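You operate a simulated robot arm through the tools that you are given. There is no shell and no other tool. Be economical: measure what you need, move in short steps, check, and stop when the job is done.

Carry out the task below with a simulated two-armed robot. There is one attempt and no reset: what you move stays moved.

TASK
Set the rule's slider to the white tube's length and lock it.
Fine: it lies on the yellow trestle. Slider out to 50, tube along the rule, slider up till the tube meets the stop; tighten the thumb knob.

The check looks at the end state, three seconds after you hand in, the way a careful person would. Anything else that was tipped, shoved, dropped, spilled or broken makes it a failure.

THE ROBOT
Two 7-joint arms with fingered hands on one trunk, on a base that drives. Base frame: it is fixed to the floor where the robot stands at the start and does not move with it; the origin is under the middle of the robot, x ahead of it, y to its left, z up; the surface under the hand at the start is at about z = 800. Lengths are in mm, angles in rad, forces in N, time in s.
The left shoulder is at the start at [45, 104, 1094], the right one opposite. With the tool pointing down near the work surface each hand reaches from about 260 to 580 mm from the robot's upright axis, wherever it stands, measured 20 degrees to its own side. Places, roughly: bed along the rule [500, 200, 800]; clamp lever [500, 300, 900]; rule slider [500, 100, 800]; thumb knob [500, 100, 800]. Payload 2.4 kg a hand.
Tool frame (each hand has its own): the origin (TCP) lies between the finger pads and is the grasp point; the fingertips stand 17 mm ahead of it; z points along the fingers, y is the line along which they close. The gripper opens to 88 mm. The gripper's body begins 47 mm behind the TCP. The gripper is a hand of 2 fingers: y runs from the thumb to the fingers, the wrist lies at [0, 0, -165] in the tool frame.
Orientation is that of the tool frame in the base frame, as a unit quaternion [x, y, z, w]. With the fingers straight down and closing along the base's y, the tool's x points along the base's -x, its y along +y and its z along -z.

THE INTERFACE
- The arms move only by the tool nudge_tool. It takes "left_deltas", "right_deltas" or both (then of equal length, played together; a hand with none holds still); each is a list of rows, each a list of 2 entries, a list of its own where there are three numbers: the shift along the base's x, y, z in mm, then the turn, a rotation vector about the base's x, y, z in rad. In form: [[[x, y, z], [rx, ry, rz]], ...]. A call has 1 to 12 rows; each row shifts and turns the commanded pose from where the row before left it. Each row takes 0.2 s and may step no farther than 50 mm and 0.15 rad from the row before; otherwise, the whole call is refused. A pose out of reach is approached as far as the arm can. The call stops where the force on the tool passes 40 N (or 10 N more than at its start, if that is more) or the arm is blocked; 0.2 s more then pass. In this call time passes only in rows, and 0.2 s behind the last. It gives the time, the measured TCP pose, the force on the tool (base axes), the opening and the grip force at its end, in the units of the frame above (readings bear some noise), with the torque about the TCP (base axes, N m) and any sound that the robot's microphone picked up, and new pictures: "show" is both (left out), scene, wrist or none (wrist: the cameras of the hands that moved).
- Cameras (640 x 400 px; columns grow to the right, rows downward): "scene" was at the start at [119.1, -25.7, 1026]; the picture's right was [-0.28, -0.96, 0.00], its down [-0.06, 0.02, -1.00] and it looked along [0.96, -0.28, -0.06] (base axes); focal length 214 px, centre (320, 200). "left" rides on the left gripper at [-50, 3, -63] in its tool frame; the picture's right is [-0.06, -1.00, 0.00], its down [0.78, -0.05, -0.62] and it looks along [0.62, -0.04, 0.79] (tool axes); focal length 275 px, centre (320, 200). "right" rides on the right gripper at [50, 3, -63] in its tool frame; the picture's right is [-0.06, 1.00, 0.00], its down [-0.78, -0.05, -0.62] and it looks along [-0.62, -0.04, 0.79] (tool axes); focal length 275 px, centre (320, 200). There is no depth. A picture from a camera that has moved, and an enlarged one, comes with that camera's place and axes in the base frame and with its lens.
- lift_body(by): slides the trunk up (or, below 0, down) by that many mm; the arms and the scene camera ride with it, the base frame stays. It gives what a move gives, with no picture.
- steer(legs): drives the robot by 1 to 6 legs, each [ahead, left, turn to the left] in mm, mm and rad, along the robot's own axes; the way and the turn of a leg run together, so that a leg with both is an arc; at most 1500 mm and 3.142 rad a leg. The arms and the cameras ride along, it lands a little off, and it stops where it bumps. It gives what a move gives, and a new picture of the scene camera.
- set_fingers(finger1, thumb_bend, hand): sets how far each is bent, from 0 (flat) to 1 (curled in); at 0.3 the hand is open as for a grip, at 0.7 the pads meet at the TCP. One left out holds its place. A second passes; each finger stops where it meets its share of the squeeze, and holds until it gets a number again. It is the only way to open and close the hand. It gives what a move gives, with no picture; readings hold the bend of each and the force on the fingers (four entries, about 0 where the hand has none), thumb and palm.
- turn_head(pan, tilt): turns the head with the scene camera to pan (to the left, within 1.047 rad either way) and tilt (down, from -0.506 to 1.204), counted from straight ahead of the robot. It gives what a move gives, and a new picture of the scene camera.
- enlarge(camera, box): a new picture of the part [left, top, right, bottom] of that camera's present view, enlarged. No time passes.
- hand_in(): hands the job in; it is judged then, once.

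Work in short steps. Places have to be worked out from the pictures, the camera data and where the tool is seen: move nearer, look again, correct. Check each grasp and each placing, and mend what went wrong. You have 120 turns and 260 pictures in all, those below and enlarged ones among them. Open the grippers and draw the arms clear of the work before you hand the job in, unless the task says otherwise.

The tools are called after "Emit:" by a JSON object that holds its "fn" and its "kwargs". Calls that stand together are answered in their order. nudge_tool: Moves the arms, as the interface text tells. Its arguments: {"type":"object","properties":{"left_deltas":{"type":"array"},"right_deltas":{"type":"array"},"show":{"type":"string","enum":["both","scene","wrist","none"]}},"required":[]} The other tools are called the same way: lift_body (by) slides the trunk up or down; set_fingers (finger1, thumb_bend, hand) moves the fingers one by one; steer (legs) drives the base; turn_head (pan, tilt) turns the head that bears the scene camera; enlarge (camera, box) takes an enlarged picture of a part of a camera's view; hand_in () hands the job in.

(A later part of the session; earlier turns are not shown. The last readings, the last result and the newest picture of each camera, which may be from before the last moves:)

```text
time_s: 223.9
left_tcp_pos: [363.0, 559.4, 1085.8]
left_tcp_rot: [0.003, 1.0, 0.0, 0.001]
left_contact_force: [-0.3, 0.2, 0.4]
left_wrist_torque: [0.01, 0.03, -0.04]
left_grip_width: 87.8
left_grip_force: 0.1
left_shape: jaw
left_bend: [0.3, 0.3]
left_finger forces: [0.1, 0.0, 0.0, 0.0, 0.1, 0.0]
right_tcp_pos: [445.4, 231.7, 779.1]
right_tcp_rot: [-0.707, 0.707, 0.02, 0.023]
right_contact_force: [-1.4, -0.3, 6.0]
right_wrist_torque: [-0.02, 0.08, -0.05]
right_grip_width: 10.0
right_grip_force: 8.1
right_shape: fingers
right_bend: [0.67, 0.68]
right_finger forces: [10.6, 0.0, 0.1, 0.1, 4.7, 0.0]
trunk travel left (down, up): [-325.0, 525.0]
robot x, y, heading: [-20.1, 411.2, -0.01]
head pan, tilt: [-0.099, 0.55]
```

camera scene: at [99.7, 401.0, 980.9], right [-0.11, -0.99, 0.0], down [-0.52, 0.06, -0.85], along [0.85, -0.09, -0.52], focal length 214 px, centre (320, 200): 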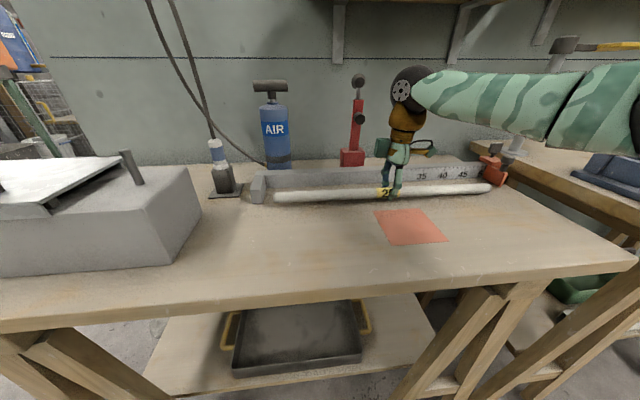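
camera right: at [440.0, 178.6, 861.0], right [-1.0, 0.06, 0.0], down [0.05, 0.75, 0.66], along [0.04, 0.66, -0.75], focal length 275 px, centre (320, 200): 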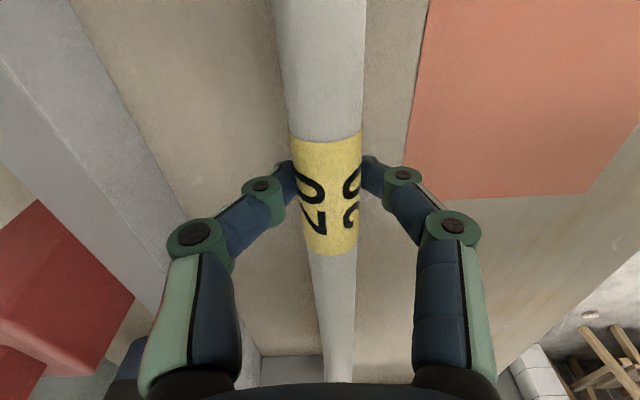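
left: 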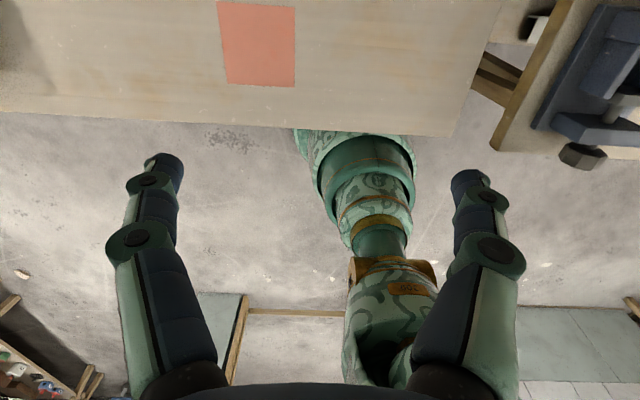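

Contact with the table. I rise 4 mm and open in stages.

Emit:
{"fn": "nudge_tool", "kwargs": {"right_deltas": [[[0, 0, 4], [0, 0, 0]]], "show": "none"}}

Emit:
{"fn": "set_fingers", "kwargs": {"hand": "right", "finger1": 0.6, "thumb_bend": 0.6}}

Emit:
{"fn": "nudge_tool", "kwargs": {"right_deltas": [[[0, 0, 5], [0, 0, 0]], [[0, 0, 7], [0, 0, 0]]], "show": "none"}}

Emit:
{"fn": "set_fingers", "kwargs": {"hand": "right", "finger1": 0.5, "thumb_bend": 0.5}}

Emit:
{"fn": "nudge_tool", "kwargs": {"right_deltas": [[[0, 0, 20], [-0.058, 0, 0]], [[0, 0, 30], [0, 0, 0]], [[0, 0, 30], [0, 0, 0]]], "show": "both"}}

```text
time_s: 224.3
left_tcp_pos: [363.4, 559.2, 1085.8]
left_tcp_rot: [0.003, 1.0, 0.0, 0.001]
left_contact_force: [0.9, 0.3, 0.6]
left_wrist_torque: [-0.01, -0.02, -0.01]
left_grip_width: 87.7
left_grip_force: 0.1
left_shape: jaw
left_bend: [0.3, 0.3]
left_finger forces: [0.0, 0.0, 0.0, 0.0, 0.0, 0.1]
right_tcp_pos: [444.7, 231.8, 782.2]
right_tcp_rot: [-0.707, 0.707, 0.02, 0.022]
right_contact_force: [-0.4, -0.4, -0.3]
right_wrist_torque: [0.02, -0.02, 0.01]
right_grip_width: 10.4
right_grip_force: 4.5
right_shape: fingers
right_bend: [0.67, 0.68]
right_finger forces: [4.4, 0.0, 0.1, 0.1, 4.7, 0.0]
trunk travel left (down, up): [-325.0, 525.0]
robot x, y, heading: [-18.5, 411.2, -0.01]
head pan, tilt: [-0.099, 0.55]
```

```text
time_s: 225.3
left_tcp_pos: [362.8, 558.4, 1086.0]
left_tcp_rot: [0.004, 1.0, -0.001, 0.0]
left_contact_force: [-0.2, -0.3, 0.9]
left_wrist_torque: [-0.01, -0.01, 0.0]
left_grip_width: 88.0
left_grip_force: 0.0
left_shape: jaw
left_bend: [0.3, 0.3]
left_finger forces: [0.0, 0.1, 0.0, 0.0, 0.0, 0.1]
right_tcp_pos: [445.8, 232.1, 782.6]
right_tcp_rot: [-0.706, 0.707, 0.019, 0.023]
right_contact_force: [0.5, -0.8, -0.9]
right_wrist_torque: [0.0, 0.0, 0.01]
right_grip_width: 17.0
right_grip_force: 0.1
right_shape: fingers
right_bend: [0.6, 0.6]
right_finger forces: [0.1, 0.0, 0.0, 0.0, 0.0, 0.1]
trunk travel left (down, up): [-325.0, 525.0]
robot x, y, heading: [-20.1, 411.3, -0.01]
head pan, tilt: [-0.099, 0.55]
```

```text
time_s: 225.9
left_tcp_pos: [363.0, 558.8, 1085.1]
left_tcp_rot: [0.004, 1.0, 0.001, 0.001]
left_contact_force: [0.0, -1.0, -0.6]
left_wrist_torque: [0.01, 0.02, -0.01]
left_grip_width: 87.8
left_grip_force: 0.1
left_shape: jaw
left_bend: [0.3, 0.3]
left_finger forces: [0.1, 0.1, 0.0, 0.0, 0.0, 0.0]
right_tcp_pos: [445.6, 232.2, 796.1]
right_tcp_rot: [-0.707, 0.707, 0.019, 0.023]
right_contact_force: [0.3, 0.2, -0.4]
right_wrist_torque: [0.03, 0.01, -0.04]
right_grip_width: 17.1
right_grip_force: 0.0
right_shape: fingers
right_bend: [0.6, 0.6]
right_finger forces: [0.0, 0.0, 0.0, 0.1, 0.0, 0.0]
trunk travel left (down, up): [-325.0, 525.0]
robot x, y, heading: [-20.6, 410.1, -0.013]
head pan, tilt: [-0.099, 0.55]
```

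```text
time_s: 226.9
left_tcp_pos: [362.8, 558.3, 1084.7]
left_tcp_rot: [0.003, 1.0, 0.001, -0.001]
left_contact_force: [-1.0, -0.2, 0.1]
left_wrist_torque: [0.02, 0.0, 0.01]
left_grip_width: 87.8
left_grip_force: 0.0
left_shape: jaw
left_bend: [0.3, 0.3]
left_finger forces: [0.0, 0.0, 0.0, 0.0, 0.0, 0.0]
right_tcp_pos: [445.7, 231.7, 794.7]
right_tcp_rot: [-0.706, 0.707, 0.019, 0.022]
right_contact_force: [-0.4, -0.3, 0.1]
right_wrist_torque: [-0.01, 0.0, 0.02]
right_grip_width: 38.6
right_grip_force: 0.1
right_shape: fingers
right_bend: [0.5, 0.5]
right_finger forces: [0.0, 0.1, 0.0, 0.0, 0.1, 0.0]
trunk travel left (down, up): [-325.0, 525.0]
robot x, y, heading: [-20.8, 410.6, -0.007]
head pan, tilt: [-0.099, 0.55]
```

```text
time_s: 227.7
left_tcp_pos: [363.2, 557.6, 1085.7]
left_tcp_rot: [0.004, 1.0, 0.0, 0.0]
left_contact_force: [-0.5, 0.9, -0.3]
left_wrist_torque: [0.01, 0.0, 0.0]
left_grip_width: 88.1
left_grip_force: 0.2
left_shape: jaw
left_bend: [0.3, 0.3]
left_finger forces: [0.1, 0.0, 0.0, 0.0, 0.0, 0.1]
right_tcp_pos: [446.0, 231.7, 875.4]
right_tcp_rot: [-0.707, 0.708, 0.0, 0.002]
right_contact_force: [0.6, 1.1, 0.1]
right_wrist_torque: [0.0, -0.01, 0.01]
right_grip_width: 38.9
right_grip_force: 0.1
right_shape: fingers
right_bend: [0.5, 0.5]
right_finger forces: [0.1, 0.0, 0.0, 0.0, 0.0, 0.0]
trunk travel left (down, up): [-325.0, 525.0]
robot x, y, heading: [-21.9, 410.9, -0.01]
head pan, tilt: [-0.099, 0.55]
camera scene: at [99.6, 401.0, 981.0], right [-0.11, -0.99, 0.0], down [-0.52, 0.06, -0.85], along [0.85, -0.09, -0.52], focal length 214 px, centre (320, 200)
camera right: at [440.4, 181.4, 938.3], right [-1.0, 0.06, 0.0], down [0.05, 0.78, 0.62], along [0.04, 0.62, -0.78], focal length 275 px, centre (320, 200)
```

scene: 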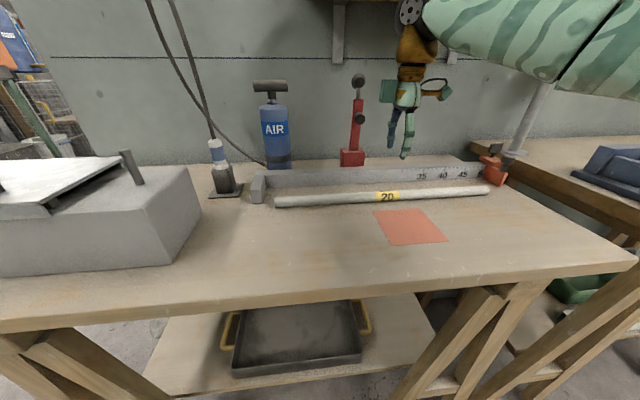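
right: 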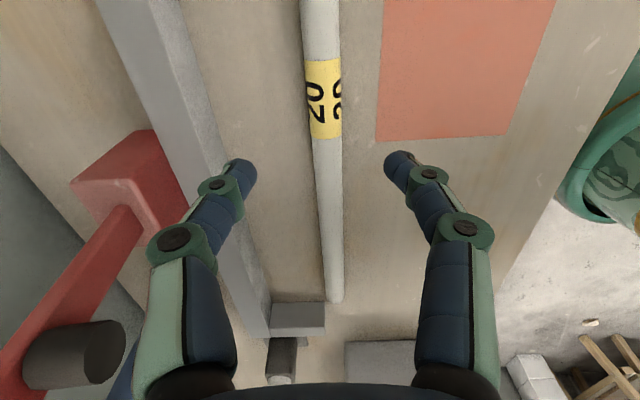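

The tube lies about 55 mm in front of the rule, its left end ~23 mm short of the stop. I turn the hand back so both open fingers form a pusher along y, and move behind the tube.

Emit:
{"fn": "nudge_tool", "kwargs": {"right_deltas": [[[-8, 0, 0], [0, 0, -0.15]], [[-8, 0, 0], [0, 0, -0.15]], [[-8, 0, 0], [0, 0, -0.15]], [[-8, 0, 0], [0, 0, -0.15]], [[-8, 5, 0], [0, 0, -0.15]], [[-3, 0, 0], [0, 0, -0.15]], [[0, 0, 0], [0, 0, -0.15]], [[0, 0, 0], [0, 0, -0.15]], [[0, 0, 0], [0, 0, -0.15]], [[0, 0, 0], [0, 0, -0.15]], [[0, 0, 0], [0, 0, -0.07]]], "show": "none"}}

Emit:
{"fn": "set_fingers", "kwargs": {"hand": "right", "finger1": 0.3, "thumb_bend": 0.3}}

Emit:
{"fn": "nudge_tool", "kwargs": {"right_deltas": [[[0, 0, -30], [0, 0, 0]], [[0, 0, -25], [0, 0, 0]], [[0, 0, -15], [0, 0, 0]], [[0, 0, -8], [0, 0, 0]], [[0, 0, -6], [0, 0, 0]]], "show": "both"}}

```text
time_s: 230.1
left_tcp_pos: [363.6, 558.9, 1085.8]
left_tcp_rot: [0.004, 1.0, 0.0, 0.0]
left_contact_force: [0.4, 1.0, -0.6]
left_wrist_torque: [0.02, 0.02, 0.04]
left_grip_width: 87.8
left_grip_force: 0.1
left_shape: jaw
left_bend: [0.3, 0.3]
left_finger forces: [0.1, 0.1, 0.0, 0.1, 0.1, 0.0]
right_tcp_pos: [401.9, 236.0, 875.2]
right_tcp_rot: [0.001, 1.0, -0.003, -0.001]
right_contact_force: [0.2, 1.2, 0.1]
right_wrist_torque: [0.01, -0.02, 0.01]
right_grip_width: 38.7
right_grip_force: 0.1
right_shape: fingers
right_bend: [0.5, 0.5]
right_finger forces: [0.0, 0.0, 0.0, 0.0, 0.0, 0.1]
trunk travel left (down, up): [-325.0, 525.0]
robot x, y, heading: [-20.7, 407.0, -0.006]
head pan, tilt: [-0.099, 0.55]
```

```text
time_s: 231.1
left_tcp_pos: [362.9, 558.3, 1084.8]
left_tcp_rot: [0.003, 1.0, 0.0, -0.001]
left_contact_force: [0.3, 0.0, -0.9]
left_wrist_torque: [0.01, -0.01, -0.02]
left_grip_width: 87.8
left_grip_force: 0.1
left_shape: jaw
left_bend: [0.3, 0.3]
left_finger forces: [0.1, 0.1, 0.0, 0.1, 0.0, 0.0]
right_tcp_pos: [402.8, 237.2, 874.4]
right_tcp_rot: [0.001, 1.0, -0.003, 0.002]
right_contact_force: [-0.2, -0.3, 0.1]
right_wrist_torque: [-0.01, 0.03, 0.02]
right_grip_width: 83.6
right_grip_force: 0.0
right_shape: fingers
right_bend: [0.3, 0.3]
right_finger forces: [0.0, 0.1, 0.0, 0.0, 0.0, 0.1]
trunk travel left (down, up): [-325.0, 525.0]
robot x, y, heading: [-24.0, 412.0, -0.005]
head pan, tilt: [-0.099, 0.55]
```

```text
time_s: 232.3
left_tcp_pos: [364.0, 558.2, 1084.8]
left_tcp_rot: [0.003, 1.0, -0.001, 0.0]
left_contact_force: [0.8, -0.3, -0.3]
left_wrist_torque: [-0.02, 0.02, 0.01]
left_grip_width: 87.9
left_grip_force: 0.1
left_shape: jaw
left_bend: [0.3, 0.3]
left_finger forces: [0.0, 0.1, 0.0, 0.1, 0.0, 0.1]
right_tcp_pos: [401.9, 238.0, 789.6]
right_tcp_rot: [0.0, 1.0, -0.002, 0.001]
right_contact_force: [-0.7, 0.8, 0.4]
right_wrist_torque: [-0.02, 0.02, -0.01]
right_grip_width: 83.8
right_grip_force: 0.0
right_shape: fingers
right_bend: [0.3, 0.3]
right_finger forces: [0.0, 0.0, 0.1, 0.0, 0.0, 0.0]
trunk travel left (down, up): [-325.0, 525.0]
robot x, y, heading: [-22.8, 411.6, -0.009]
head pan, tilt: [-0.099, 0.55]
camera scene: at [99.6, 401.0, 980.9], right [-0.11, -0.99, 0.0], down [-0.52, 0.06, -0.85], along [0.85, -0.09, -0.52], focal length 214 px, centre (320, 200)
camera right: at [350.3, 241.1, 853.0], right [0.06, 1.0, 0.0], down [0.78, -0.04, 0.62], along [0.62, -0.04, -0.78], focal length 275 px, centre (320, 200)
```

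scene: 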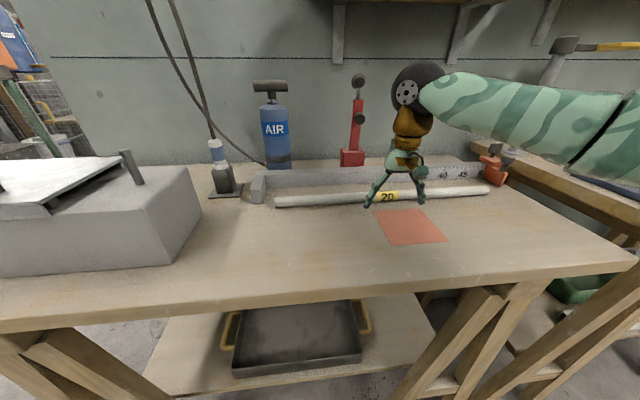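
right: 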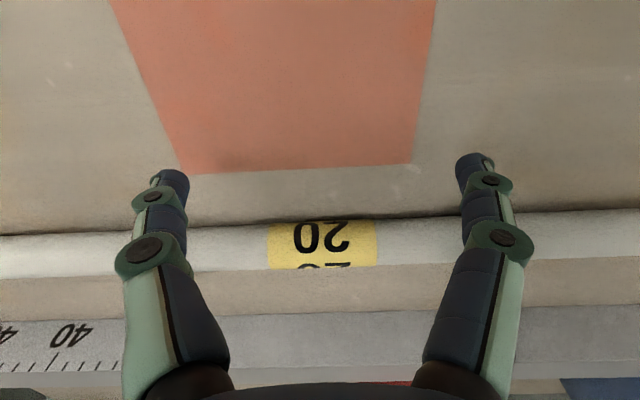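

Centered on the tube. I lower a little more and push toward the rule.

Emit:
{"fn": "nudge_tool", "kwargs": {"right_deltas": [[[0, 0, -6], [0, 0, 0]], [[10, 0, 0], [0, 0, 0]], [[10, 0, 0], [0, 0, 0]], [[8, 0, 0], [0, 0, 0]], [[8, 0, 0], [0, 0, 0]], [[8, 0, 0], [0, 0, 0]], [[8, 0, 0], [0, 0, 0]], [[8, 0, 0], [0, 0, 0]], [[8, 0, 0], [0, 0, 0]]], "show": "both"}}

```text
time_s: 234.3
left_tcp_pos: [363.6, 558.7, 1085.8]
left_tcp_rot: [0.004, 1.0, 0.0, 0.0]
left_contact_force: [-0.1, -0.3, -0.2]
left_wrist_torque: [0.01, 0.03, -0.02]
left_grip_width: 88.1
left_grip_force: 0.0
left_shape: jaw
left_bend: [0.3, 0.3]
left_finger forces: [0.1, 0.0, 0.0, 0.0, 0.0, 0.0]
right_tcp_pos: [470.5, 238.3, 784.8]
right_tcp_rot: [0.0, 1.0, -0.003, 0.001]
right_contact_force: [0.2, 0.5, 0.6]
right_wrist_torque: [-0.03, 0.0, -0.04]
right_grip_width: 83.9
right_grip_force: 0.3
right_shape: fingers
right_bend: [0.3, 0.3]
right_finger forces: [0.1, 0.1, 0.0, 0.1, 0.3, 0.0]
trunk travel left (down, up): [-325.0, 525.0]
robot x, y, heading: [-19.1, 408.5, -0.007]
head pan, tilt: [-0.099, 0.55]
camera scene: at [99.6, 401.1, 980.9], right [-0.11, -0.99, 0.0], down [-0.52, 0.06, -0.85], along [0.85, -0.09, -0.52], focal length 214 px, centre (320, 200)
camera right: at [419.0, 241.5, 848.1], right [0.06, 1.0, -0.01], down [0.78, -0.04, 0.62], along [0.62, -0.04, -0.78], focal length 275 px, centre (320, 200)
```

scene: 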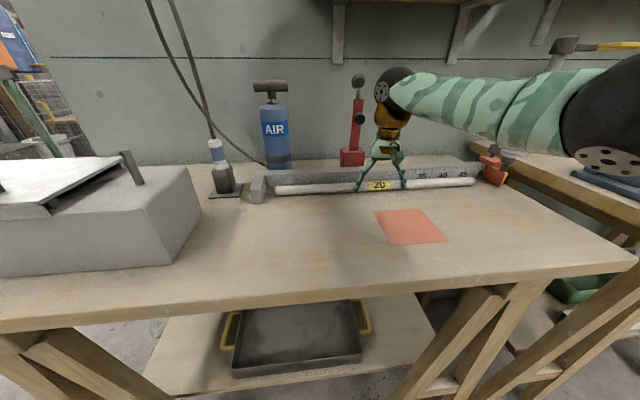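
right: 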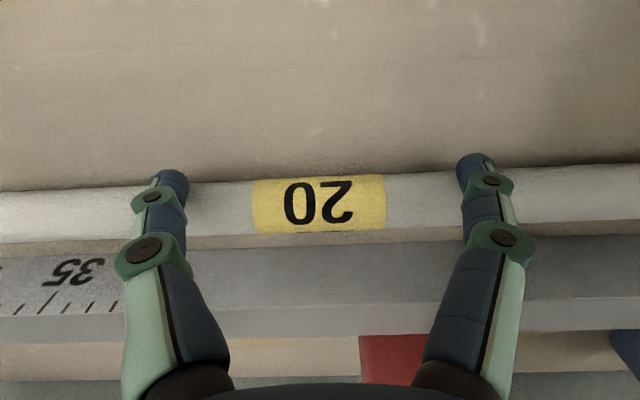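

A small gap remains; push gently in 2 mm steps till it contacts the rule.

Emit:
{"fn": "nudge_tool", "kwargs": {"right_deltas": [[[2, 0, 0], [0, 0, 0]], [[2, 0, 0], [0, 0, 0]], [[2, 0, 0], [0, 0, 0]], [[2, 0, 0], [0, 0, 0]]], "show": "wrist"}}

Emit:
{"fn": "enlarge", "kwargs": {"camera": "scene", "box": [220, 100, 540, 300]}}

```text
time_s: 235.3
left_tcp_pos: [364.5, 559.0, 1085.3]
left_tcp_rot: [0.004, 1.0, 0.0, 0.0]
left_contact_force: [0.8, -0.4, 0.5]
left_wrist_torque: [0.03, 0.02, 0.01]
left_grip_width: 87.8
left_grip_force: 0.0
left_shape: jaw
left_bend: [0.3, 0.3]
left_finger forces: [0.0, 0.1, 0.0, 0.0, 0.0, 0.0]
right_tcp_pos: [477.5, 238.9, 785.6]
right_tcp_rot: [0.0, 1.0, -0.003, 0.0]
right_contact_force: [-0.4, 0.2, 0.0]
right_wrist_torque: [0.0, 0.03, 0.02]
right_grip_width: 83.8
right_grip_force: 0.4
right_shape: fingers
right_bend: [0.3, 0.3]
right_finger forces: [0.1, 0.1, 0.1, 0.1, 0.1, 0.0]
trunk travel left (down, up): [-325.0, 525.0]
robot x, y, heading: [-18.1, 412.0, -0.012]
head pan, tilt: [-0.099, 0.55]
camera right: at [426.3, 241.5, 847.6], right [0.06, 1.0, 0.0], down [0.78, -0.05, 0.62], along [0.62, -0.04, -0.78], focal length 275 px, centre (320, 200)
```

right: 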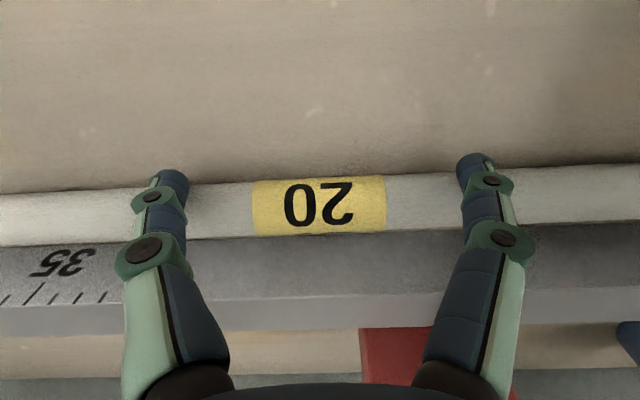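

```text
2.00 times, centred on (380, 200) of scene
camera zoom: at [99.6, 401.0, 980.9], right [-0.11, -0.99, 0.0], down [-0.52, 0.06, -0.85], along [0.85, -0.09, -0.52], focal length 429 px, centre (200, 200)
```

zoom: 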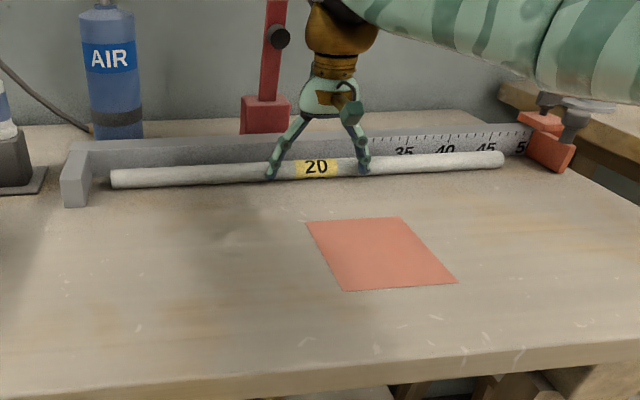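

Almost touching; three more small steps.

Emit:
{"fn": "nudge_tool", "kwargs": {"right_deltas": [[[2, 0, 0], [0, 0, 0]], [[2, 0, 0], [0, 0, 0]], [[1, 0, 0], [0, 0, 0]]], "show": "wrist"}}

```text
time_s: 236.1
left_tcp_pos: [361.5, 559.3, 1085.4]
left_tcp_rot: [0.004, 1.0, 0.0, 0.0]
left_contact_force: [0.1, -0.4, 0.3]
left_wrist_torque: [0.02, -0.01, -0.03]
left_grip_width: 87.7
left_grip_force: 0.0
left_shape: jaw
left_bend: [0.3, 0.3]
left_finger forces: [0.0, 0.1, 0.0, 0.0, 0.1, 0.1]
right_tcp_pos: [481.6, 236.9, 785.2]
right_tcp_rot: [0.0, 1.0, -0.003, 0.001]
right_contact_force: [0.8, -0.2, -0.2]
right_wrist_torque: [0.02, 0.01, 0.0]
right_grip_width: 84.1
right_grip_force: 0.1
right_shape: fingers
right_bend: [0.3, 0.3]
right_finger forces: [0.0, 0.0, 0.1, 0.0, 0.1, 0.1]
trunk travel left (down, up): [-325.0, 525.0]
robot x, y, heading: [-20.8, 411.0, -0.01]
head pan, tilt: [-0.099, 0.55]
camera right: at [431.4, 240.8, 848.2], right [0.06, 1.0, 0.0], down [0.78, -0.05, 0.62], along [0.62, -0.04, -0.78], focal length 275 px, centre (320, 200)
```

right: 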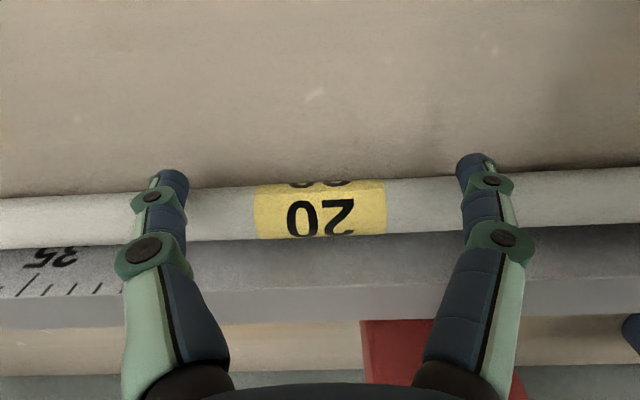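

Emit:
{"fn": "nudge_tool", "kwargs": {"right_deltas": [[[2, 0, 0], [0, 0, 0]], [[2, 0, 0], [0, 0, 0]], [[1, 0, 0], [0, 0, 0]]], "show": "none"}}

Emit:
{"fn": "enlarge", "kwargs": {"camera": "right", "box": [170, 140, 490, 340]}}

Emit:
{"fn": "enlarge", "kwargs": {"camera": "scene", "box": [220, 100, 540, 300]}}

```text
time_s: 236.9
left_tcp_pos: [362.8, 559.0, 1084.7]
left_tcp_rot: [0.003, 1.0, -0.001, 0.0]
left_contact_force: [-0.4, 1.0, -0.4]
left_wrist_torque: [0.03, -0.01, 0.02]
left_grip_width: 87.8
left_grip_force: 0.0
left_shape: jaw
left_bend: [0.3, 0.3]
left_finger forces: [0.1, 0.1, 0.1, 0.0, 0.0, 0.0]
right_tcp_pos: [488.0, 237.5, 786.7]
right_tcp_rot: [0.0, 1.0, -0.003, 0.001]
right_contact_force: [-0.1, -1.0, -0.1]
right_wrist_torque: [0.02, 0.0, -0.01]
right_grip_width: 84.1
right_grip_force: 0.1
right_shape: fingers
right_bend: [0.3, 0.3]
right_finger forces: [0.0, 0.0, 0.0, 0.0, 0.0, 0.1]
trunk travel left (down, up): [-325.0, 525.0]
robot x, y, heading: [-20.6, 409.0, -0.01]
head pan, tilt: [-0.099, 0.55]
```

```text
2.00 times, centred on (330, 240) of right
camera zoom: at [436.5, 241.2, 848.2], right [0.06, 1.0, -0.01], down [0.78, -0.04, 0.62], along [0.62, -0.04, -0.78], focal length 551 px, centre (300, 120)
```

zoom: 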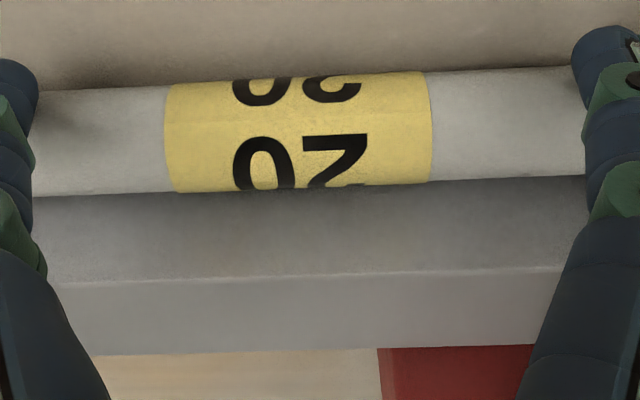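

```text
2.00 times, centred on (380, 200) of scene
camera zoom: at [99.7, 401.1, 980.9], right [-0.11, -0.99, 0.0], down [-0.52, 0.06, -0.85], along [0.85, -0.09, -0.52], focal length 429 px, centre (200, 200)
```

zoom: 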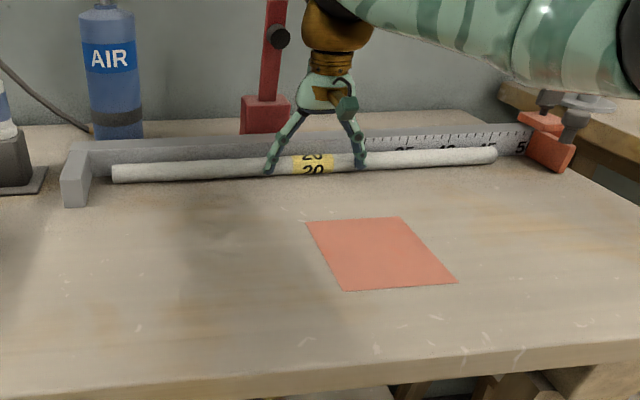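

Still rolling freely; I push a few more mm.

Emit:
{"fn": "nudge_tool", "kwargs": {"right_deltas": [[[2, 0, 0], [0, 0, 0]], [[2, 0, 0], [0, 0, 0]], [[2, 0, 0], [0, 0, 0]]], "show": "none"}}

Emit:
{"fn": "enlarge", "kwargs": {"camera": "scene", "box": [220, 120, 540, 260]}}

```text
time_s: 237.7
left_tcp_pos: [362.8, 558.9, 1085.9]
left_tcp_rot: [0.003, 1.0, -0.001, 0.0]
left_contact_force: [-0.8, -0.3, -0.5]
left_wrist_torque: [0.01, -0.01, 0.01]
left_grip_width: 88.1
left_grip_force: 0.0
left_shape: jaw
left_bend: [0.3, 0.3]
left_finger forces: [0.0, 0.1, 0.1, 0.0, 0.0, 0.1]
right_tcp_pos: [494.2, 237.0, 785.7]
right_tcp_rot: [0.0, 1.0, -0.004, 0.001]
right_contact_force: [-2.2, -0.1, -0.3]
right_wrist_torque: [0.01, 0.0, 0.01]
right_grip_width: 84.1
right_grip_force: 0.8
right_shape: fingers
right_bend: [0.3, 0.3]
right_finger forces: [0.8, 0.1, 0.0, 0.1, 1.0, 0.0]
trunk travel left (down, up): [-325.0, 525.0]
robot x, y, heading: [-21.8, 412.9, -0.017]
head pan, tilt: [-0.099, 0.55]
```

```text
2.00 times, centred on (380, 190) of scene
camera zoom: at [99.5, 401.0, 981.0], right [-0.11, -0.99, 0.0], down [-0.52, 0.06, -0.85], along [0.85, -0.09, -0.52], focal length 429 px, centre (200, 220)
```

zoom: 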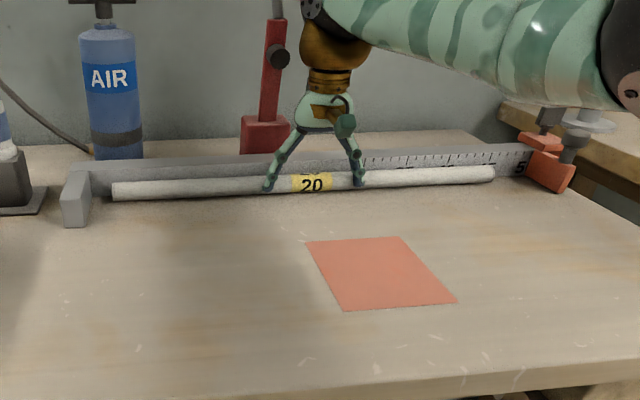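

Contact with the rule (2 N). I back off, raise the hand, and drive right to the slider.

Emit:
{"fn": "nudge_tool", "kwargs": {"right_deltas": [[[-20, 0, 0], [0, 0, 0]], [[-20, 0, 5], [0, 0, 0]], [[-10, 0, 40], [0, 0, 0]], [[0, 0, 45], [0, 0, 0]], [[0, 0, 45], [0, 0, 0]]], "show": "none"}}

Emit:
{"fn": "steer", "kwargs": {"legs": [[0, -285, 0.008]]}}

Emit:
{"fn": "nudge_tool", "kwargs": {"right_deltas": [[[0, 0, 0], [0, 0, 0]]], "show": "wrist"}}

Emit:
{"fn": "turn_head", "kwargs": {"pan": 0.15, "tilt": 0.55}}

```text
time_s: 238.9
left_tcp_pos: [363.9, 558.5, 1085.8]
left_tcp_rot: [0.004, 1.0, 0.0, 0.001]
left_contact_force: [0.8, 0.3, 0.0]
left_wrist_torque: [0.05, 0.0, -0.01]
left_grip_width: 87.9
left_grip_force: 0.2
left_shape: jaw
left_bend: [0.3, 0.3]
left_finger forces: [0.1, 0.0, 0.0, 0.0, 0.0, 0.1]
right_tcp_pos: [444.8, 238.1, 923.9]
right_tcp_rot: [0.0, 1.0, -0.002, 0.001]
right_contact_force: [0.1, 0.0, 0.7]
right_wrist_torque: [-0.01, 0.0, -0.03]
right_grip_width: 83.8
right_grip_force: 0.1
right_shape: fingers
right_bend: [0.3, 0.3]
right_finger forces: [0.1, 0.0, 0.1, 0.0, 0.0, 0.0]
trunk travel left (down, up): [-325.0, 525.0]
robot x, y, heading: [-20.1, 412.1, -0.005]
head pan, tilt: [-0.099, 0.55]
```

```text
time_s: 240.8
left_tcp_pos: [360.9, 284.0, 1086.0]
left_tcp_rot: [-0.001, 1.0, 0.0, 0.001]
left_contact_force: [-0.9, 0.2, 0.2]
left_wrist_torque: [0.03, 0.02, -0.01]
left_grip_width: 87.9
left_grip_force: 0.0
left_shape: jaw
left_bend: [0.3, 0.3]
left_finger forces: [0.1, 0.0, 0.1, 0.0, 0.0, 0.2]
right_tcp_pos: [445.0, -33.9, 922.2]
right_tcp_rot: [-0.005, 1.0, -0.002, 0.001]
right_contact_force: [0.3, 0.0, -0.4]
right_wrist_torque: [-0.05, 0.01, -0.02]
right_grip_width: 83.9
right_grip_force: 0.0
right_shape: fingers
right_bend: [0.3, 0.3]
right_finger forces: [0.0, 0.0, 0.0, 0.0, 0.1, 0.0]
trunk travel left (down, up): [-325.0, 525.0]
robot x, y, heading: [-19.7, 134.0, 0.005]
head pan, tilt: [-0.099, 0.55]
camera scene: at [98.7, 124.2, 980.9], right [-0.1, -1.0, 0.0], down [-0.52, 0.05, -0.85], along [0.85, -0.08, -0.52], focal length 214 px, centre (320, 200)
```

scene: 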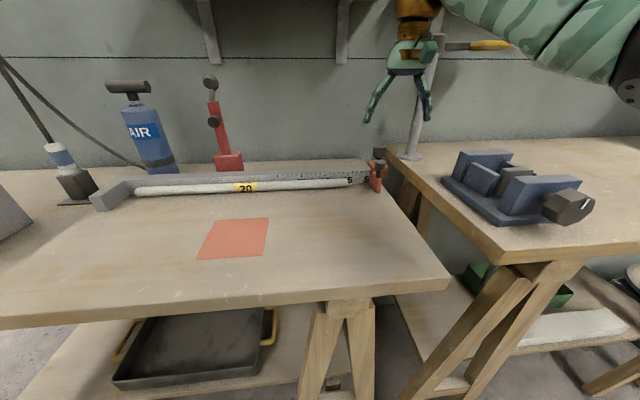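

```text
time_s: 241.2
left_tcp_pos: [360.3, 284.7, 1085.3]
left_tcp_rot: [-0.001, 1.0, 0.001, 0.0]
left_contact_force: [0.0, 0.1, -0.6]
left_wrist_torque: [0.0, 0.03, 0.02]
left_grip_width: 87.6
left_grip_force: 0.0
left_shape: jaw
left_bend: [0.3, 0.3]
left_finger forces: [0.0, 0.1, 0.0, 0.0, 0.0, 0.0]
right_tcp_pos: [446.1, -33.6, 923.5]
right_tcp_rot: [-0.005, 1.0, -0.002, 0.001]
right_contact_force: [-0.7, 0.3, 0.2]
right_wrist_torque: [-0.05, 0.0, -0.04]
right_grip_width: 83.9
right_grip_force: 0.0
right_shape: fingers
right_bend: [0.3, 0.3]
right_finger forces: [0.0, 0.1, 0.0, 0.0, 0.0, 0.1]
trunk travel left (down, up): [-325.0, 525.0]
robot x, y, heading: [-24.9, 134.4, -0.003]
head pan, tilt: [-0.099, 0.55]
camera right: at [394.5, -31.1, 985.9], right [0.05, 1.0, -0.01], down [0.78, -0.04, 0.62], along [0.62, -0.04, -0.78], focal length 275 px, centre (320, 200)
```

right: 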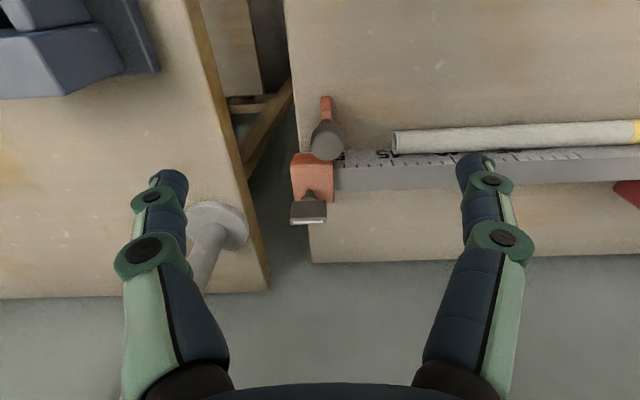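

```text
time_s: 242.0
left_tcp_pos: [361.2, 285.5, 1085.6]
left_tcp_rot: [-0.001, 1.0, 0.0, 0.0]
left_contact_force: [0.2, -0.9, 0.8]
left_wrist_torque: [0.03, 0.01, -0.01]
left_grip_width: 88.1
left_grip_force: 0.0
left_shape: jaw
left_bend: [0.3, 0.3]
left_finger forces: [0.0, 0.1, 0.0, 0.0, 0.0, 0.1]
right_tcp_pos: [445.1, -34.1, 923.3]
right_tcp_rot: [-0.004, 1.0, -0.002, 0.002]
right_contact_force: [0.2, 0.2, -0.4]
right_wrist_torque: [-0.01, 0.0, 0.0]
right_grip_width: 84.2
right_grip_force: 0.0
right_shape: fingers
right_bend: [0.3, 0.3]
right_finger forces: [0.0, 0.1, 0.1, 0.0, 0.0, 0.0]
trunk travel left (down, up): [-325.0, 525.0]
robot x, y, heading: [-25.1, 133.6, -0.001]
head pan, tilt: [0.15, 0.55]
camera scene: at [98.1, 146.6, 980.9], right [0.15, -0.99, 0.0], down [-0.52, -0.08, -0.85], along [0.84, 0.13, -0.52], focal length 214 px, centre (320, 200)
```

scene: 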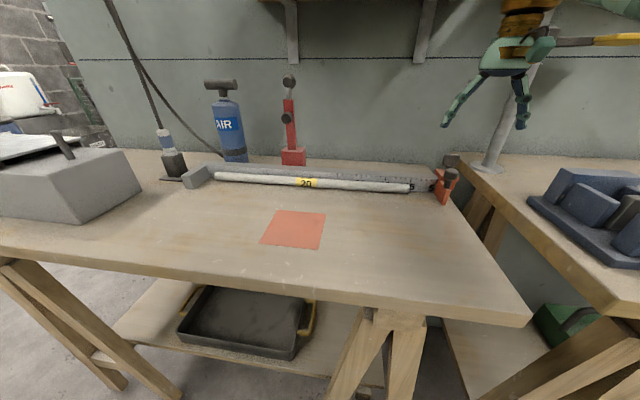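

Tube lies along the rule, right end at y≈25. I descend on the push grip (474,-33) and grasp it as before.

Emit:
{"fn": "nudge_tool", "kwargs": {"right_deltas": [[[14, 0, -35], [0, 0, 0]], [[14, 0, -35], [0, 0, 0]], [[0, 0, -32], [0, 0, 0]]], "show": "none"}}

Emit:
{"fn": "set_fingers", "kwargs": {"hand": "right", "finger1": 0.7, "thumb_bend": 0.7}}

Emit:
{"fn": "nudge_tool", "kwargs": {"right_deltas": [[[0, 8, 0], [0, 0, 0]], [[0, 8, 0], [0, 0, 0]], [[0, 8, 0], [0, 0, 0]], [[0, 8, 0], [0, 0, 0]], [[0, 8, 0], [0, 0, 0]]], "show": "both"}}

```text
time_s: 242.8
left_tcp_pos: [360.9, 284.2, 1085.5]
left_tcp_rot: [-0.002, 1.0, -0.001, 0.0]
left_contact_force: [-0.6, 0.7, -0.1]
left_wrist_torque: [0.03, 0.0, -0.01]
left_grip_width: 88.1
left_grip_force: 0.0
left_shape: jaw
left_bend: [0.3, 0.3]
left_finger forces: [0.0, 0.0, 0.1, 0.0, 0.1, 0.0]
right_tcp_pos: [473.6, -32.7, 823.1]
right_tcp_rot: [-0.006, 1.0, -0.002, 0.001]
right_contact_force: [-0.3, 0.6, -1.0]
right_wrist_torque: [0.01, -0.03, -0.02]
right_grip_width: 84.0
right_grip_force: 0.0
right_shape: fingers
right_bend: [0.3, 0.3]
right_finger forces: [0.0, 0.1, 0.0, 0.0, 0.0, 0.1]
trunk travel left (down, up): [-325.0, 525.0]
robot x, y, heading: [-22.3, 132.8, -0.001]
head pan, tilt: [0.15, 0.55]
```

```text
time_s: 243.8
left_tcp_pos: [360.3, 283.9, 1085.2]
left_tcp_rot: [-0.001, 1.0, -0.001, 0.0]
left_contact_force: [-0.5, -0.2, 0.5]
left_wrist_torque: [0.03, -0.02, -0.02]
left_grip_width: 87.9
left_grip_force: 0.1
left_shape: jaw
left_bend: [0.3, 0.3]
left_finger forces: [0.0, 0.0, 0.1, 0.1, 0.1, 0.0]
right_tcp_pos: [472.4, -32.9, 823.5]
right_tcp_rot: [-0.004, 1.0, -0.003, 0.0]
right_contact_force: [-0.9, 0.2, -2.2]
right_wrist_torque: [0.0, -0.02, 0.01]
right_grip_width: 5.4
right_grip_force: 2.3
right_shape: fingers
right_bend: [0.65, 0.68]
right_finger forces: [2.7, 0.0, 0.0, 0.0, 2.7, 0.0]
trunk travel left (down, up): [-325.0, 525.0]
robot x, y, heading: [-20.7, 133.3, 0.003]
head pan, tilt: [0.15, 0.55]
```

```text
time_s: 245.0
left_tcp_pos: [361.6, 283.5, 1085.2]
left_tcp_rot: [-0.001, 1.0, 0.0, 0.0]
left_contact_force: [-0.5, 0.0, 0.5]
left_wrist_torque: [-0.01, 0.0, -0.03]
left_grip_width: 87.9
left_grip_force: 0.0
left_shape: jaw
left_bend: [0.3, 0.3]
left_finger forces: [0.0, 0.1, 0.0, 0.0, 0.1, 0.0]
right_tcp_pos: [475.4, 5.5, 822.5]
right_tcp_rot: [-0.005, 1.0, -0.003, 0.001]
right_contact_force: [-3.5, -1.7, -0.8]
right_wrist_torque: [0.0, 0.01, 0.0]
right_grip_width: 4.9
right_grip_force: 3.2
right_shape: fingers
right_bend: [0.66, 0.68]
right_finger forces: [2.3, 0.0, 0.1, 0.1, 3.4, 0.1]
trunk travel left (down, up): [-325.0, 525.0]
robot x, y, heading: [-26.0, 134.8, 0.001]
head pan, tilt: [0.15, 0.55]
camera scene: at [97.8, 146.6, 981.0], right [0.15, -0.99, 0.0], down [-0.52, -0.08, -0.85], along [0.84, 0.13, -0.52], focal length 214 px, centre (320, 200)
camera right: at [422.5, 8.7, 884.9], right [0.05, 1.0, 0.0], down [0.78, -0.04, 0.62], along [0.62, -0.04, -0.78], focal length 275 px, centre (320, 200)
```

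scene: 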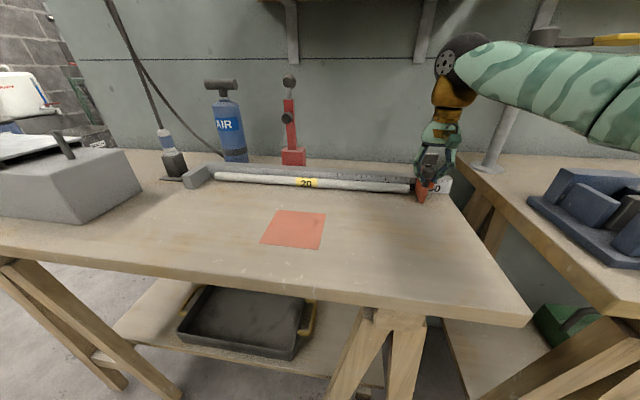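
right: 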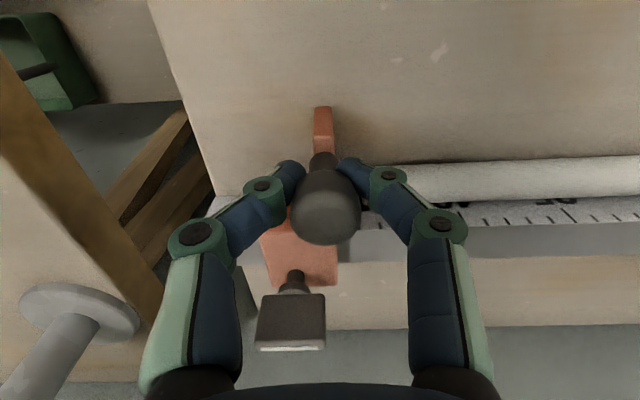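

Slider moves. I continue with smaller steps.

Emit:
{"fn": "nudge_tool", "kwargs": {"right_deltas": [[[0, 4, 0], [0, 0, 0]], [[0, 4, 0], [0, 0, 0]], [[0, 4, 0], [0, 0, 0]], [[0, 3, 0], [0, 0, 0]]], "show": "none"}}

Emit:
{"fn": "enlarge", "kwargs": {"camera": "scene", "box": [170, 130, 490, 250]}}

```text
time_s: 246.0
left_tcp_pos: [361.8, 285.3, 1085.6]
left_tcp_rot: [-0.001, 1.0, 0.0, -0.001]
left_contact_force: [0.1, 0.0, 0.5]
left_wrist_torque: [-0.01, 0.04, 0.0]
left_grip_width: 88.2
left_grip_force: 0.0
left_shape: jaw
left_bend: [0.3, 0.3]
left_finger forces: [0.1, 0.0, 0.1, 0.0, 0.0, 0.0]
right_tcp_pos: [473.2, 20.8, 821.6]
right_tcp_rot: [-0.005, 1.0, -0.002, 0.001]
right_contact_force: [-1.4, -1.2, 0.0]
right_wrist_torque: [0.0, 0.0, -0.02]
right_grip_width: 4.2
right_grip_force: 1.6
right_shape: fingers
right_bend: [0.66, 0.68]
right_finger forces: [1.6, 0.0, 0.0, 0.0, 2.3, 0.1]
trunk travel left (down, up): [-325.0, 525.0]
robot x, y, heading: [-20.7, 133.1, 0.001]
head pan, tilt: [0.15, 0.55]
```

```text
2.00 times, centred on (330, 190) of scene
camera zoom: at [98.0, 146.6, 981.0], right [0.15, -0.99, 0.0], down [-0.52, -0.08, -0.85], along [0.84, 0.13, -0.52], focal length 429 px, centre (300, 220)
```

zoom: 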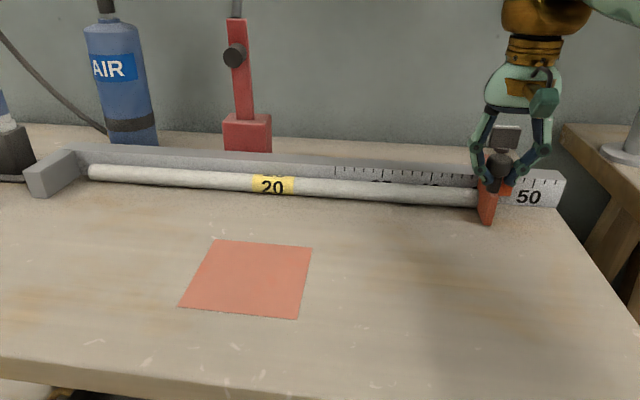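

Blade reaches the tube. Continue in 2 mm steps, watching the force.

Emit:
{"fn": "nudge_tool", "kwargs": {"right_deltas": [[[0, 2, 0], [0, 0, 0]], [[0, 2, 0], [0, 0, 0]], [[0, 2, 0], [0, 0, 0]], [[0, 2, 0], [0, 0, 0]], [[0, 2, 0], [0, 0, 0]]], "show": "none"}}

Emit:
{"fn": "enlarge", "kwargs": {"camera": "scene", "box": [170, 140, 330, 230]}}

```text
time_s: 247.2
left_tcp_pos: [360.3, 282.7, 1086.0]
left_tcp_rot: [-0.001, 1.0, 0.001, 0.0]
left_contact_force: [0.8, -0.1, 0.4]
left_wrist_torque: [0.01, 0.02, -0.01]
left_grip_width: 88.0
left_grip_force: 0.0
left_shape: jaw
left_bend: [0.3, 0.3]
left_finger forces: [0.0, 0.0, 0.0, 0.0, 0.1, 0.0]
right_tcp_pos: [473.2, 29.6, 822.0]
right_tcp_rot: [-0.004, 1.0, -0.003, 0.001]
right_contact_force: [-2.7, -1.8, 0.6]
right_wrist_torque: [0.01, 0.07, 0.0]
right_grip_width: 3.5
right_grip_force: 2.0
right_shape: fingers
right_bend: [0.67, 0.68]
right_finger forces: [1.9, 0.0, 0.1, 0.0, 2.9, 0.0]
trunk travel left (down, up): [-325.0, 525.0]
robot x, y, heading: [-21.7, 131.7, -0.001]
head pan, tilt: [0.15, 0.55]
```

```text
4.00 times, centred on (250, 185) of scene
camera zoom: at [97.9, 146.6, 981.0], right [0.15, -0.99, 0.0], down [-0.52, -0.08, -0.85], along [0.84, 0.13, -0.52], focal length 858 px, centre (600, 260)
```

zoom: 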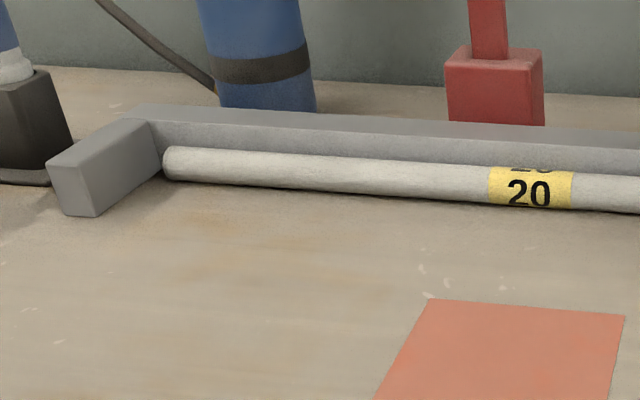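

Close to the stop now; continue in 1 mm steps.

Emit:
{"fn": "nudge_tool", "kwargs": {"right_deltas": [[[0, 1, 0], [0, 0, 0]], [[0, 1, 0], [0, 0, 0]], [[0, 1, 0], [0, 0, 0]], [[0, 1, 0], [0, 0, 0]], [[0, 1, 0], [0, 0, 0]]], "show": "none"}}

Emit:
{"fn": "enlarge", "kwargs": {"camera": "scene", "box": [170, 150, 250, 200]}}

Emit:
{"fn": "enlarge", "kwargs": {"camera": "scene", "box": [360, 150, 456, 210]}}

```text
time_s: 248.4
left_tcp_pos: [360.9, 283.2, 1084.9]
left_tcp_rot: [-0.001, 1.0, -0.001, 0.0]
left_contact_force: [0.3, 0.2, 0.9]
left_wrist_torque: [-0.01, 0.02, -0.01]
left_grip_width: 88.0
left_grip_force: 0.0
left_shape: jaw
left_bend: [0.3, 0.3]
left_finger forces: [0.0, 0.0, 0.0, 0.0, 0.0, 0.1]
right_tcp_pos: [473.4, 34.6, 821.6]
right_tcp_rot: [-0.005, 1.0, -0.002, 0.0]
right_contact_force: [-3.5, -1.6, -1.8]
right_wrist_torque: [0.01, 0.01, 0.02]
right_grip_width: 4.0
right_grip_force: 2.8
right_shape: fingers
right_bend: [0.67, 0.68]
right_finger forces: [2.2, 0.0, 0.0, 0.1, 3.4, 0.0]
trunk travel left (down, up): [-325.0, 525.0]
robot x, y, heading: [-18.3, 133.9, -0.004]
head pan, tilt: [0.15, 0.55]
```

```text
8.00 times, centred on (210, 175) of scene
camera zoom: at [97.9, 146.6, 981.0], right [0.15, -0.99, 0.0], down [-0.52, -0.08, -0.85], along [0.84, 0.13, -0.52], focal length 1716 px, centre (1200, 400)
```

zoom: 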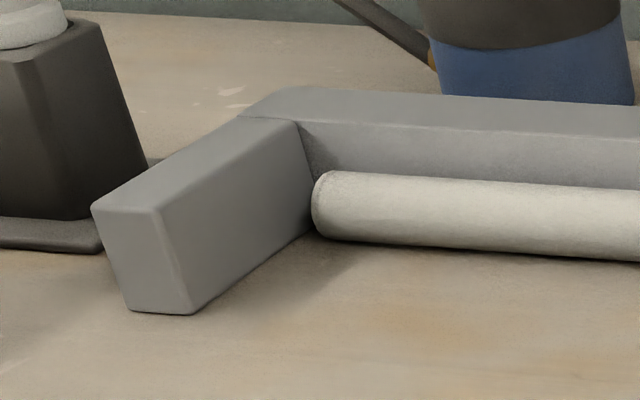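

```text
6.67 times, centred on (408, 180) of scene
camera zoom: at [97.9, 146.6, 981.0], right [0.15, -0.99, 0.0], down [-0.52, -0.08, -0.85], along [0.84, 0.13, -0.52], focal length 1430 px, centre (-267, 333)
```

zoom: 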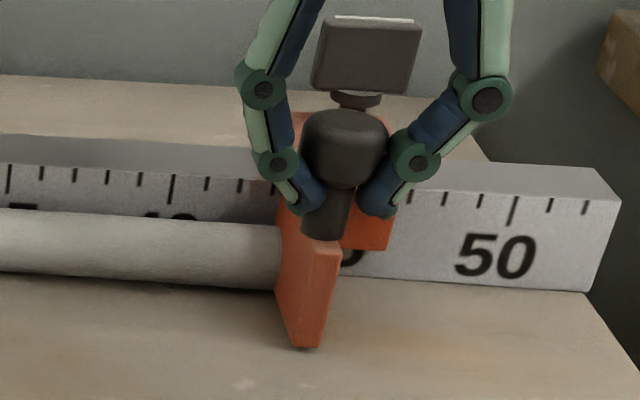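

Nearly touching. A few more 1 mm steps.

Emit:
{"fn": "nudge_tool", "kwargs": {"right_deltas": [[[0, 1, 0], [0, 0, 0]], [[0, 1, 0], [0, 0, 0]], [[0, 1, 0], [0, 0, 0]]], "show": "none"}}

Emit:
{"fn": "enlarge", "kwargs": {"camera": "scene", "box": [190, 155, 238, 195]}}

```text
time_s: 249.2
left_tcp_pos: [362.0, 284.9, 1086.0]
left_tcp_rot: [-0.001, 1.0, 0.0, 0.0]
left_contact_force: [0.3, 0.6, -0.4]
left_wrist_torque: [-0.01, 0.01, -0.03]
left_grip_width: 87.9
left_grip_force: 0.1
left_shape: jaw
left_bend: [0.3, 0.3]
left_finger forces: [0.0, 0.0, 0.1, 0.0, 0.0, 0.0]
right_tcp_pos: [473.7, 39.1, 821.4]
right_tcp_rot: [-0.005, 1.0, -0.002, 0.001]
right_contact_force: [-1.8, -0.9, -0.5]
right_wrist_torque: [-0.01, 0.03, 0.0]
right_grip_width: 3.9
right_grip_force: 1.9
right_shape: fingers
right_bend: [0.67, 0.68]
right_finger forces: [2.0, 0.0, 0.1, 0.0, 2.9, 0.0]
trunk travel left (down, up): [-325.0, 525.0]
robot x, y, heading: [-23.7, 132.8, 0.002]
head pan, tilt: [0.15, 0.55]
```

```text
10.00 times, centred on (214, 175) of scene
camera zoom: at [97.9, 146.6, 981.0], right [0.15, -0.99, 0.0], down [-0.52, -0.08, -0.85], along [0.84, 0.13, -0.52], focal length 2145 px, centre (1380, 450)
```

zoom: 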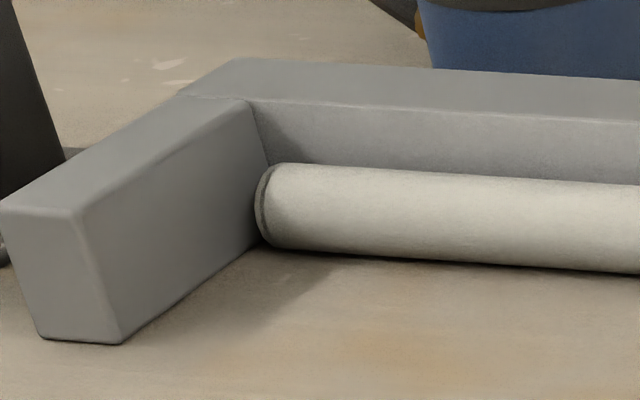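

Emit:
{"fn": "nudge_tool", "kwargs": {"right_deltas": [[[0, 1, 0], [0, 0, 0]], [[0, 1, 0], [0, 0, 0]]], "show": "none"}}

Emit:
{"fn": "enlarge", "kwargs": {"camera": "scene", "box": [190, 155, 238, 195]}}

```text
time_s: 249.8
left_tcp_pos: [360.0, 284.8, 1085.7]
left_tcp_rot: [-0.001, 1.0, 0.0, 0.001]
left_contact_force: [0.7, 0.3, 0.4]
left_wrist_torque: [-0.01, 0.03, -0.03]
left_grip_width: 87.7
left_grip_force: 0.1
left_shape: jaw
left_bend: [0.3, 0.3]
left_finger forces: [0.0, 0.1, 0.1, 0.0, 0.0, 0.1]
right_tcp_pos: [474.2, 40.7, 821.1]
right_tcp_rot: [-0.004, 1.0, -0.002, 0.001]
right_contact_force: [-3.6, -1.4, -0.8]
right_wrist_torque: [-0.05, -0.02, -0.01]
right_grip_width: 3.8
right_grip_force: 2.8
right_shape: fingers
right_bend: [0.67, 0.68]
right_finger forces: [2.1, 0.0, 0.1, 0.1, 3.1, 0.1]
trunk travel left (down, up): [-325.0, 525.0]
robot x, y, heading: [-25.3, 134.5, -0.003]
head pan, tilt: [0.15, 0.55]
```

```text
10.00 times, centred on (214, 175) of scene
camera zoom: at [97.9, 146.6, 981.0], right [0.15, -0.99, 0.0], down [-0.52, -0.08, -0.85], along [0.84, 0.13, -0.52], focal length 2145 px, centre (1380, 450)
```

zoom: 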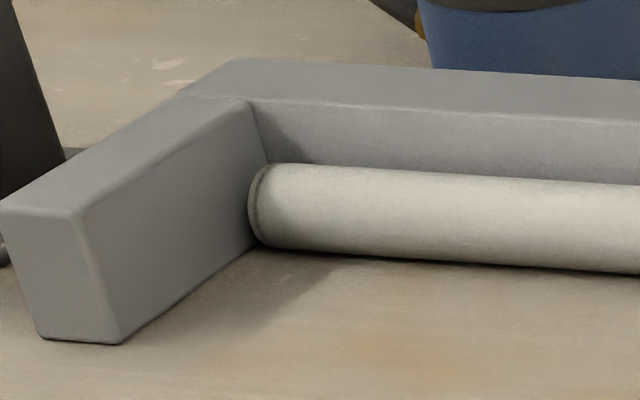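

Tube still moved a little; continue.

Emit:
{"fn": "nudge_tool", "kwargs": {"right_deltas": [[[0, 1, 0], [0, 0, 0]], [[0, 1, 0], [0, 0, 0]], [[0, 1, 0], [0, 0, 0]]], "show": "none"}}

Emit:
{"fn": "enlarge", "kwargs": {"camera": "scene", "box": [190, 155, 238, 195]}}

```text
time_s: 250.6
left_tcp_pos: [361.0, 284.0, 1086.6]
left_tcp_rot: [0.0, 1.0, 0.0, 0.0]
left_contact_force: [1.1, -0.6, 0.3]
left_wrist_torque: [0.02, 0.0, -0.01]
left_grip_width: 87.7
left_grip_force: 0.1
left_shape: jaw
left_bend: [0.3, 0.3]
left_finger forces: [0.1, 0.0, 0.0, 0.0, 0.1, 0.0]
right_tcp_pos: [473.2, 43.5, 821.6]
right_tcp_rot: [-0.005, 1.0, -0.003, 0.001]
right_contact_force: [-3.0, -0.9, -0.1]
right_wrist_torque: [0.04, 0.05, 0.05]
right_grip_width: 3.7
right_grip_force: 3.0
right_shape: fingers
right_bend: [0.67, 0.68]
right_finger forces: [2.3, 0.0, 0.1, 0.0, 3.2, 0.1]
trunk travel left (down, up): [-325.0, 525.0]
robot x, y, heading: [-25.1, 133.2, -0.001]
head pan, tilt: [0.15, 0.55]
```

```text
10.00 times, centred on (214, 175) of scene
camera zoom: at [97.8, 146.6, 981.0], right [0.15, -0.99, 0.0], down [-0.52, -0.08, -0.85], along [0.84, 0.13, -0.52], focal length 2145 px, centre (1380, 450)
```

zoom: 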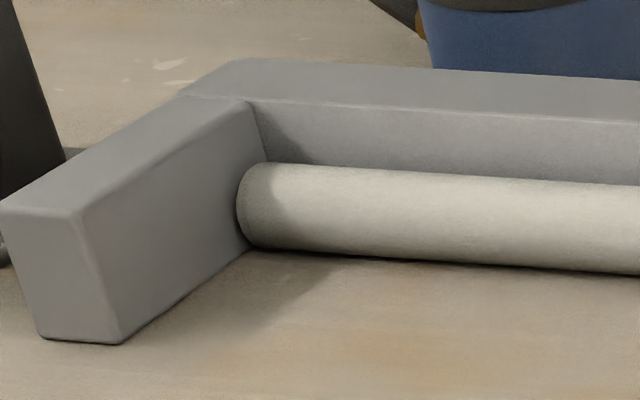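

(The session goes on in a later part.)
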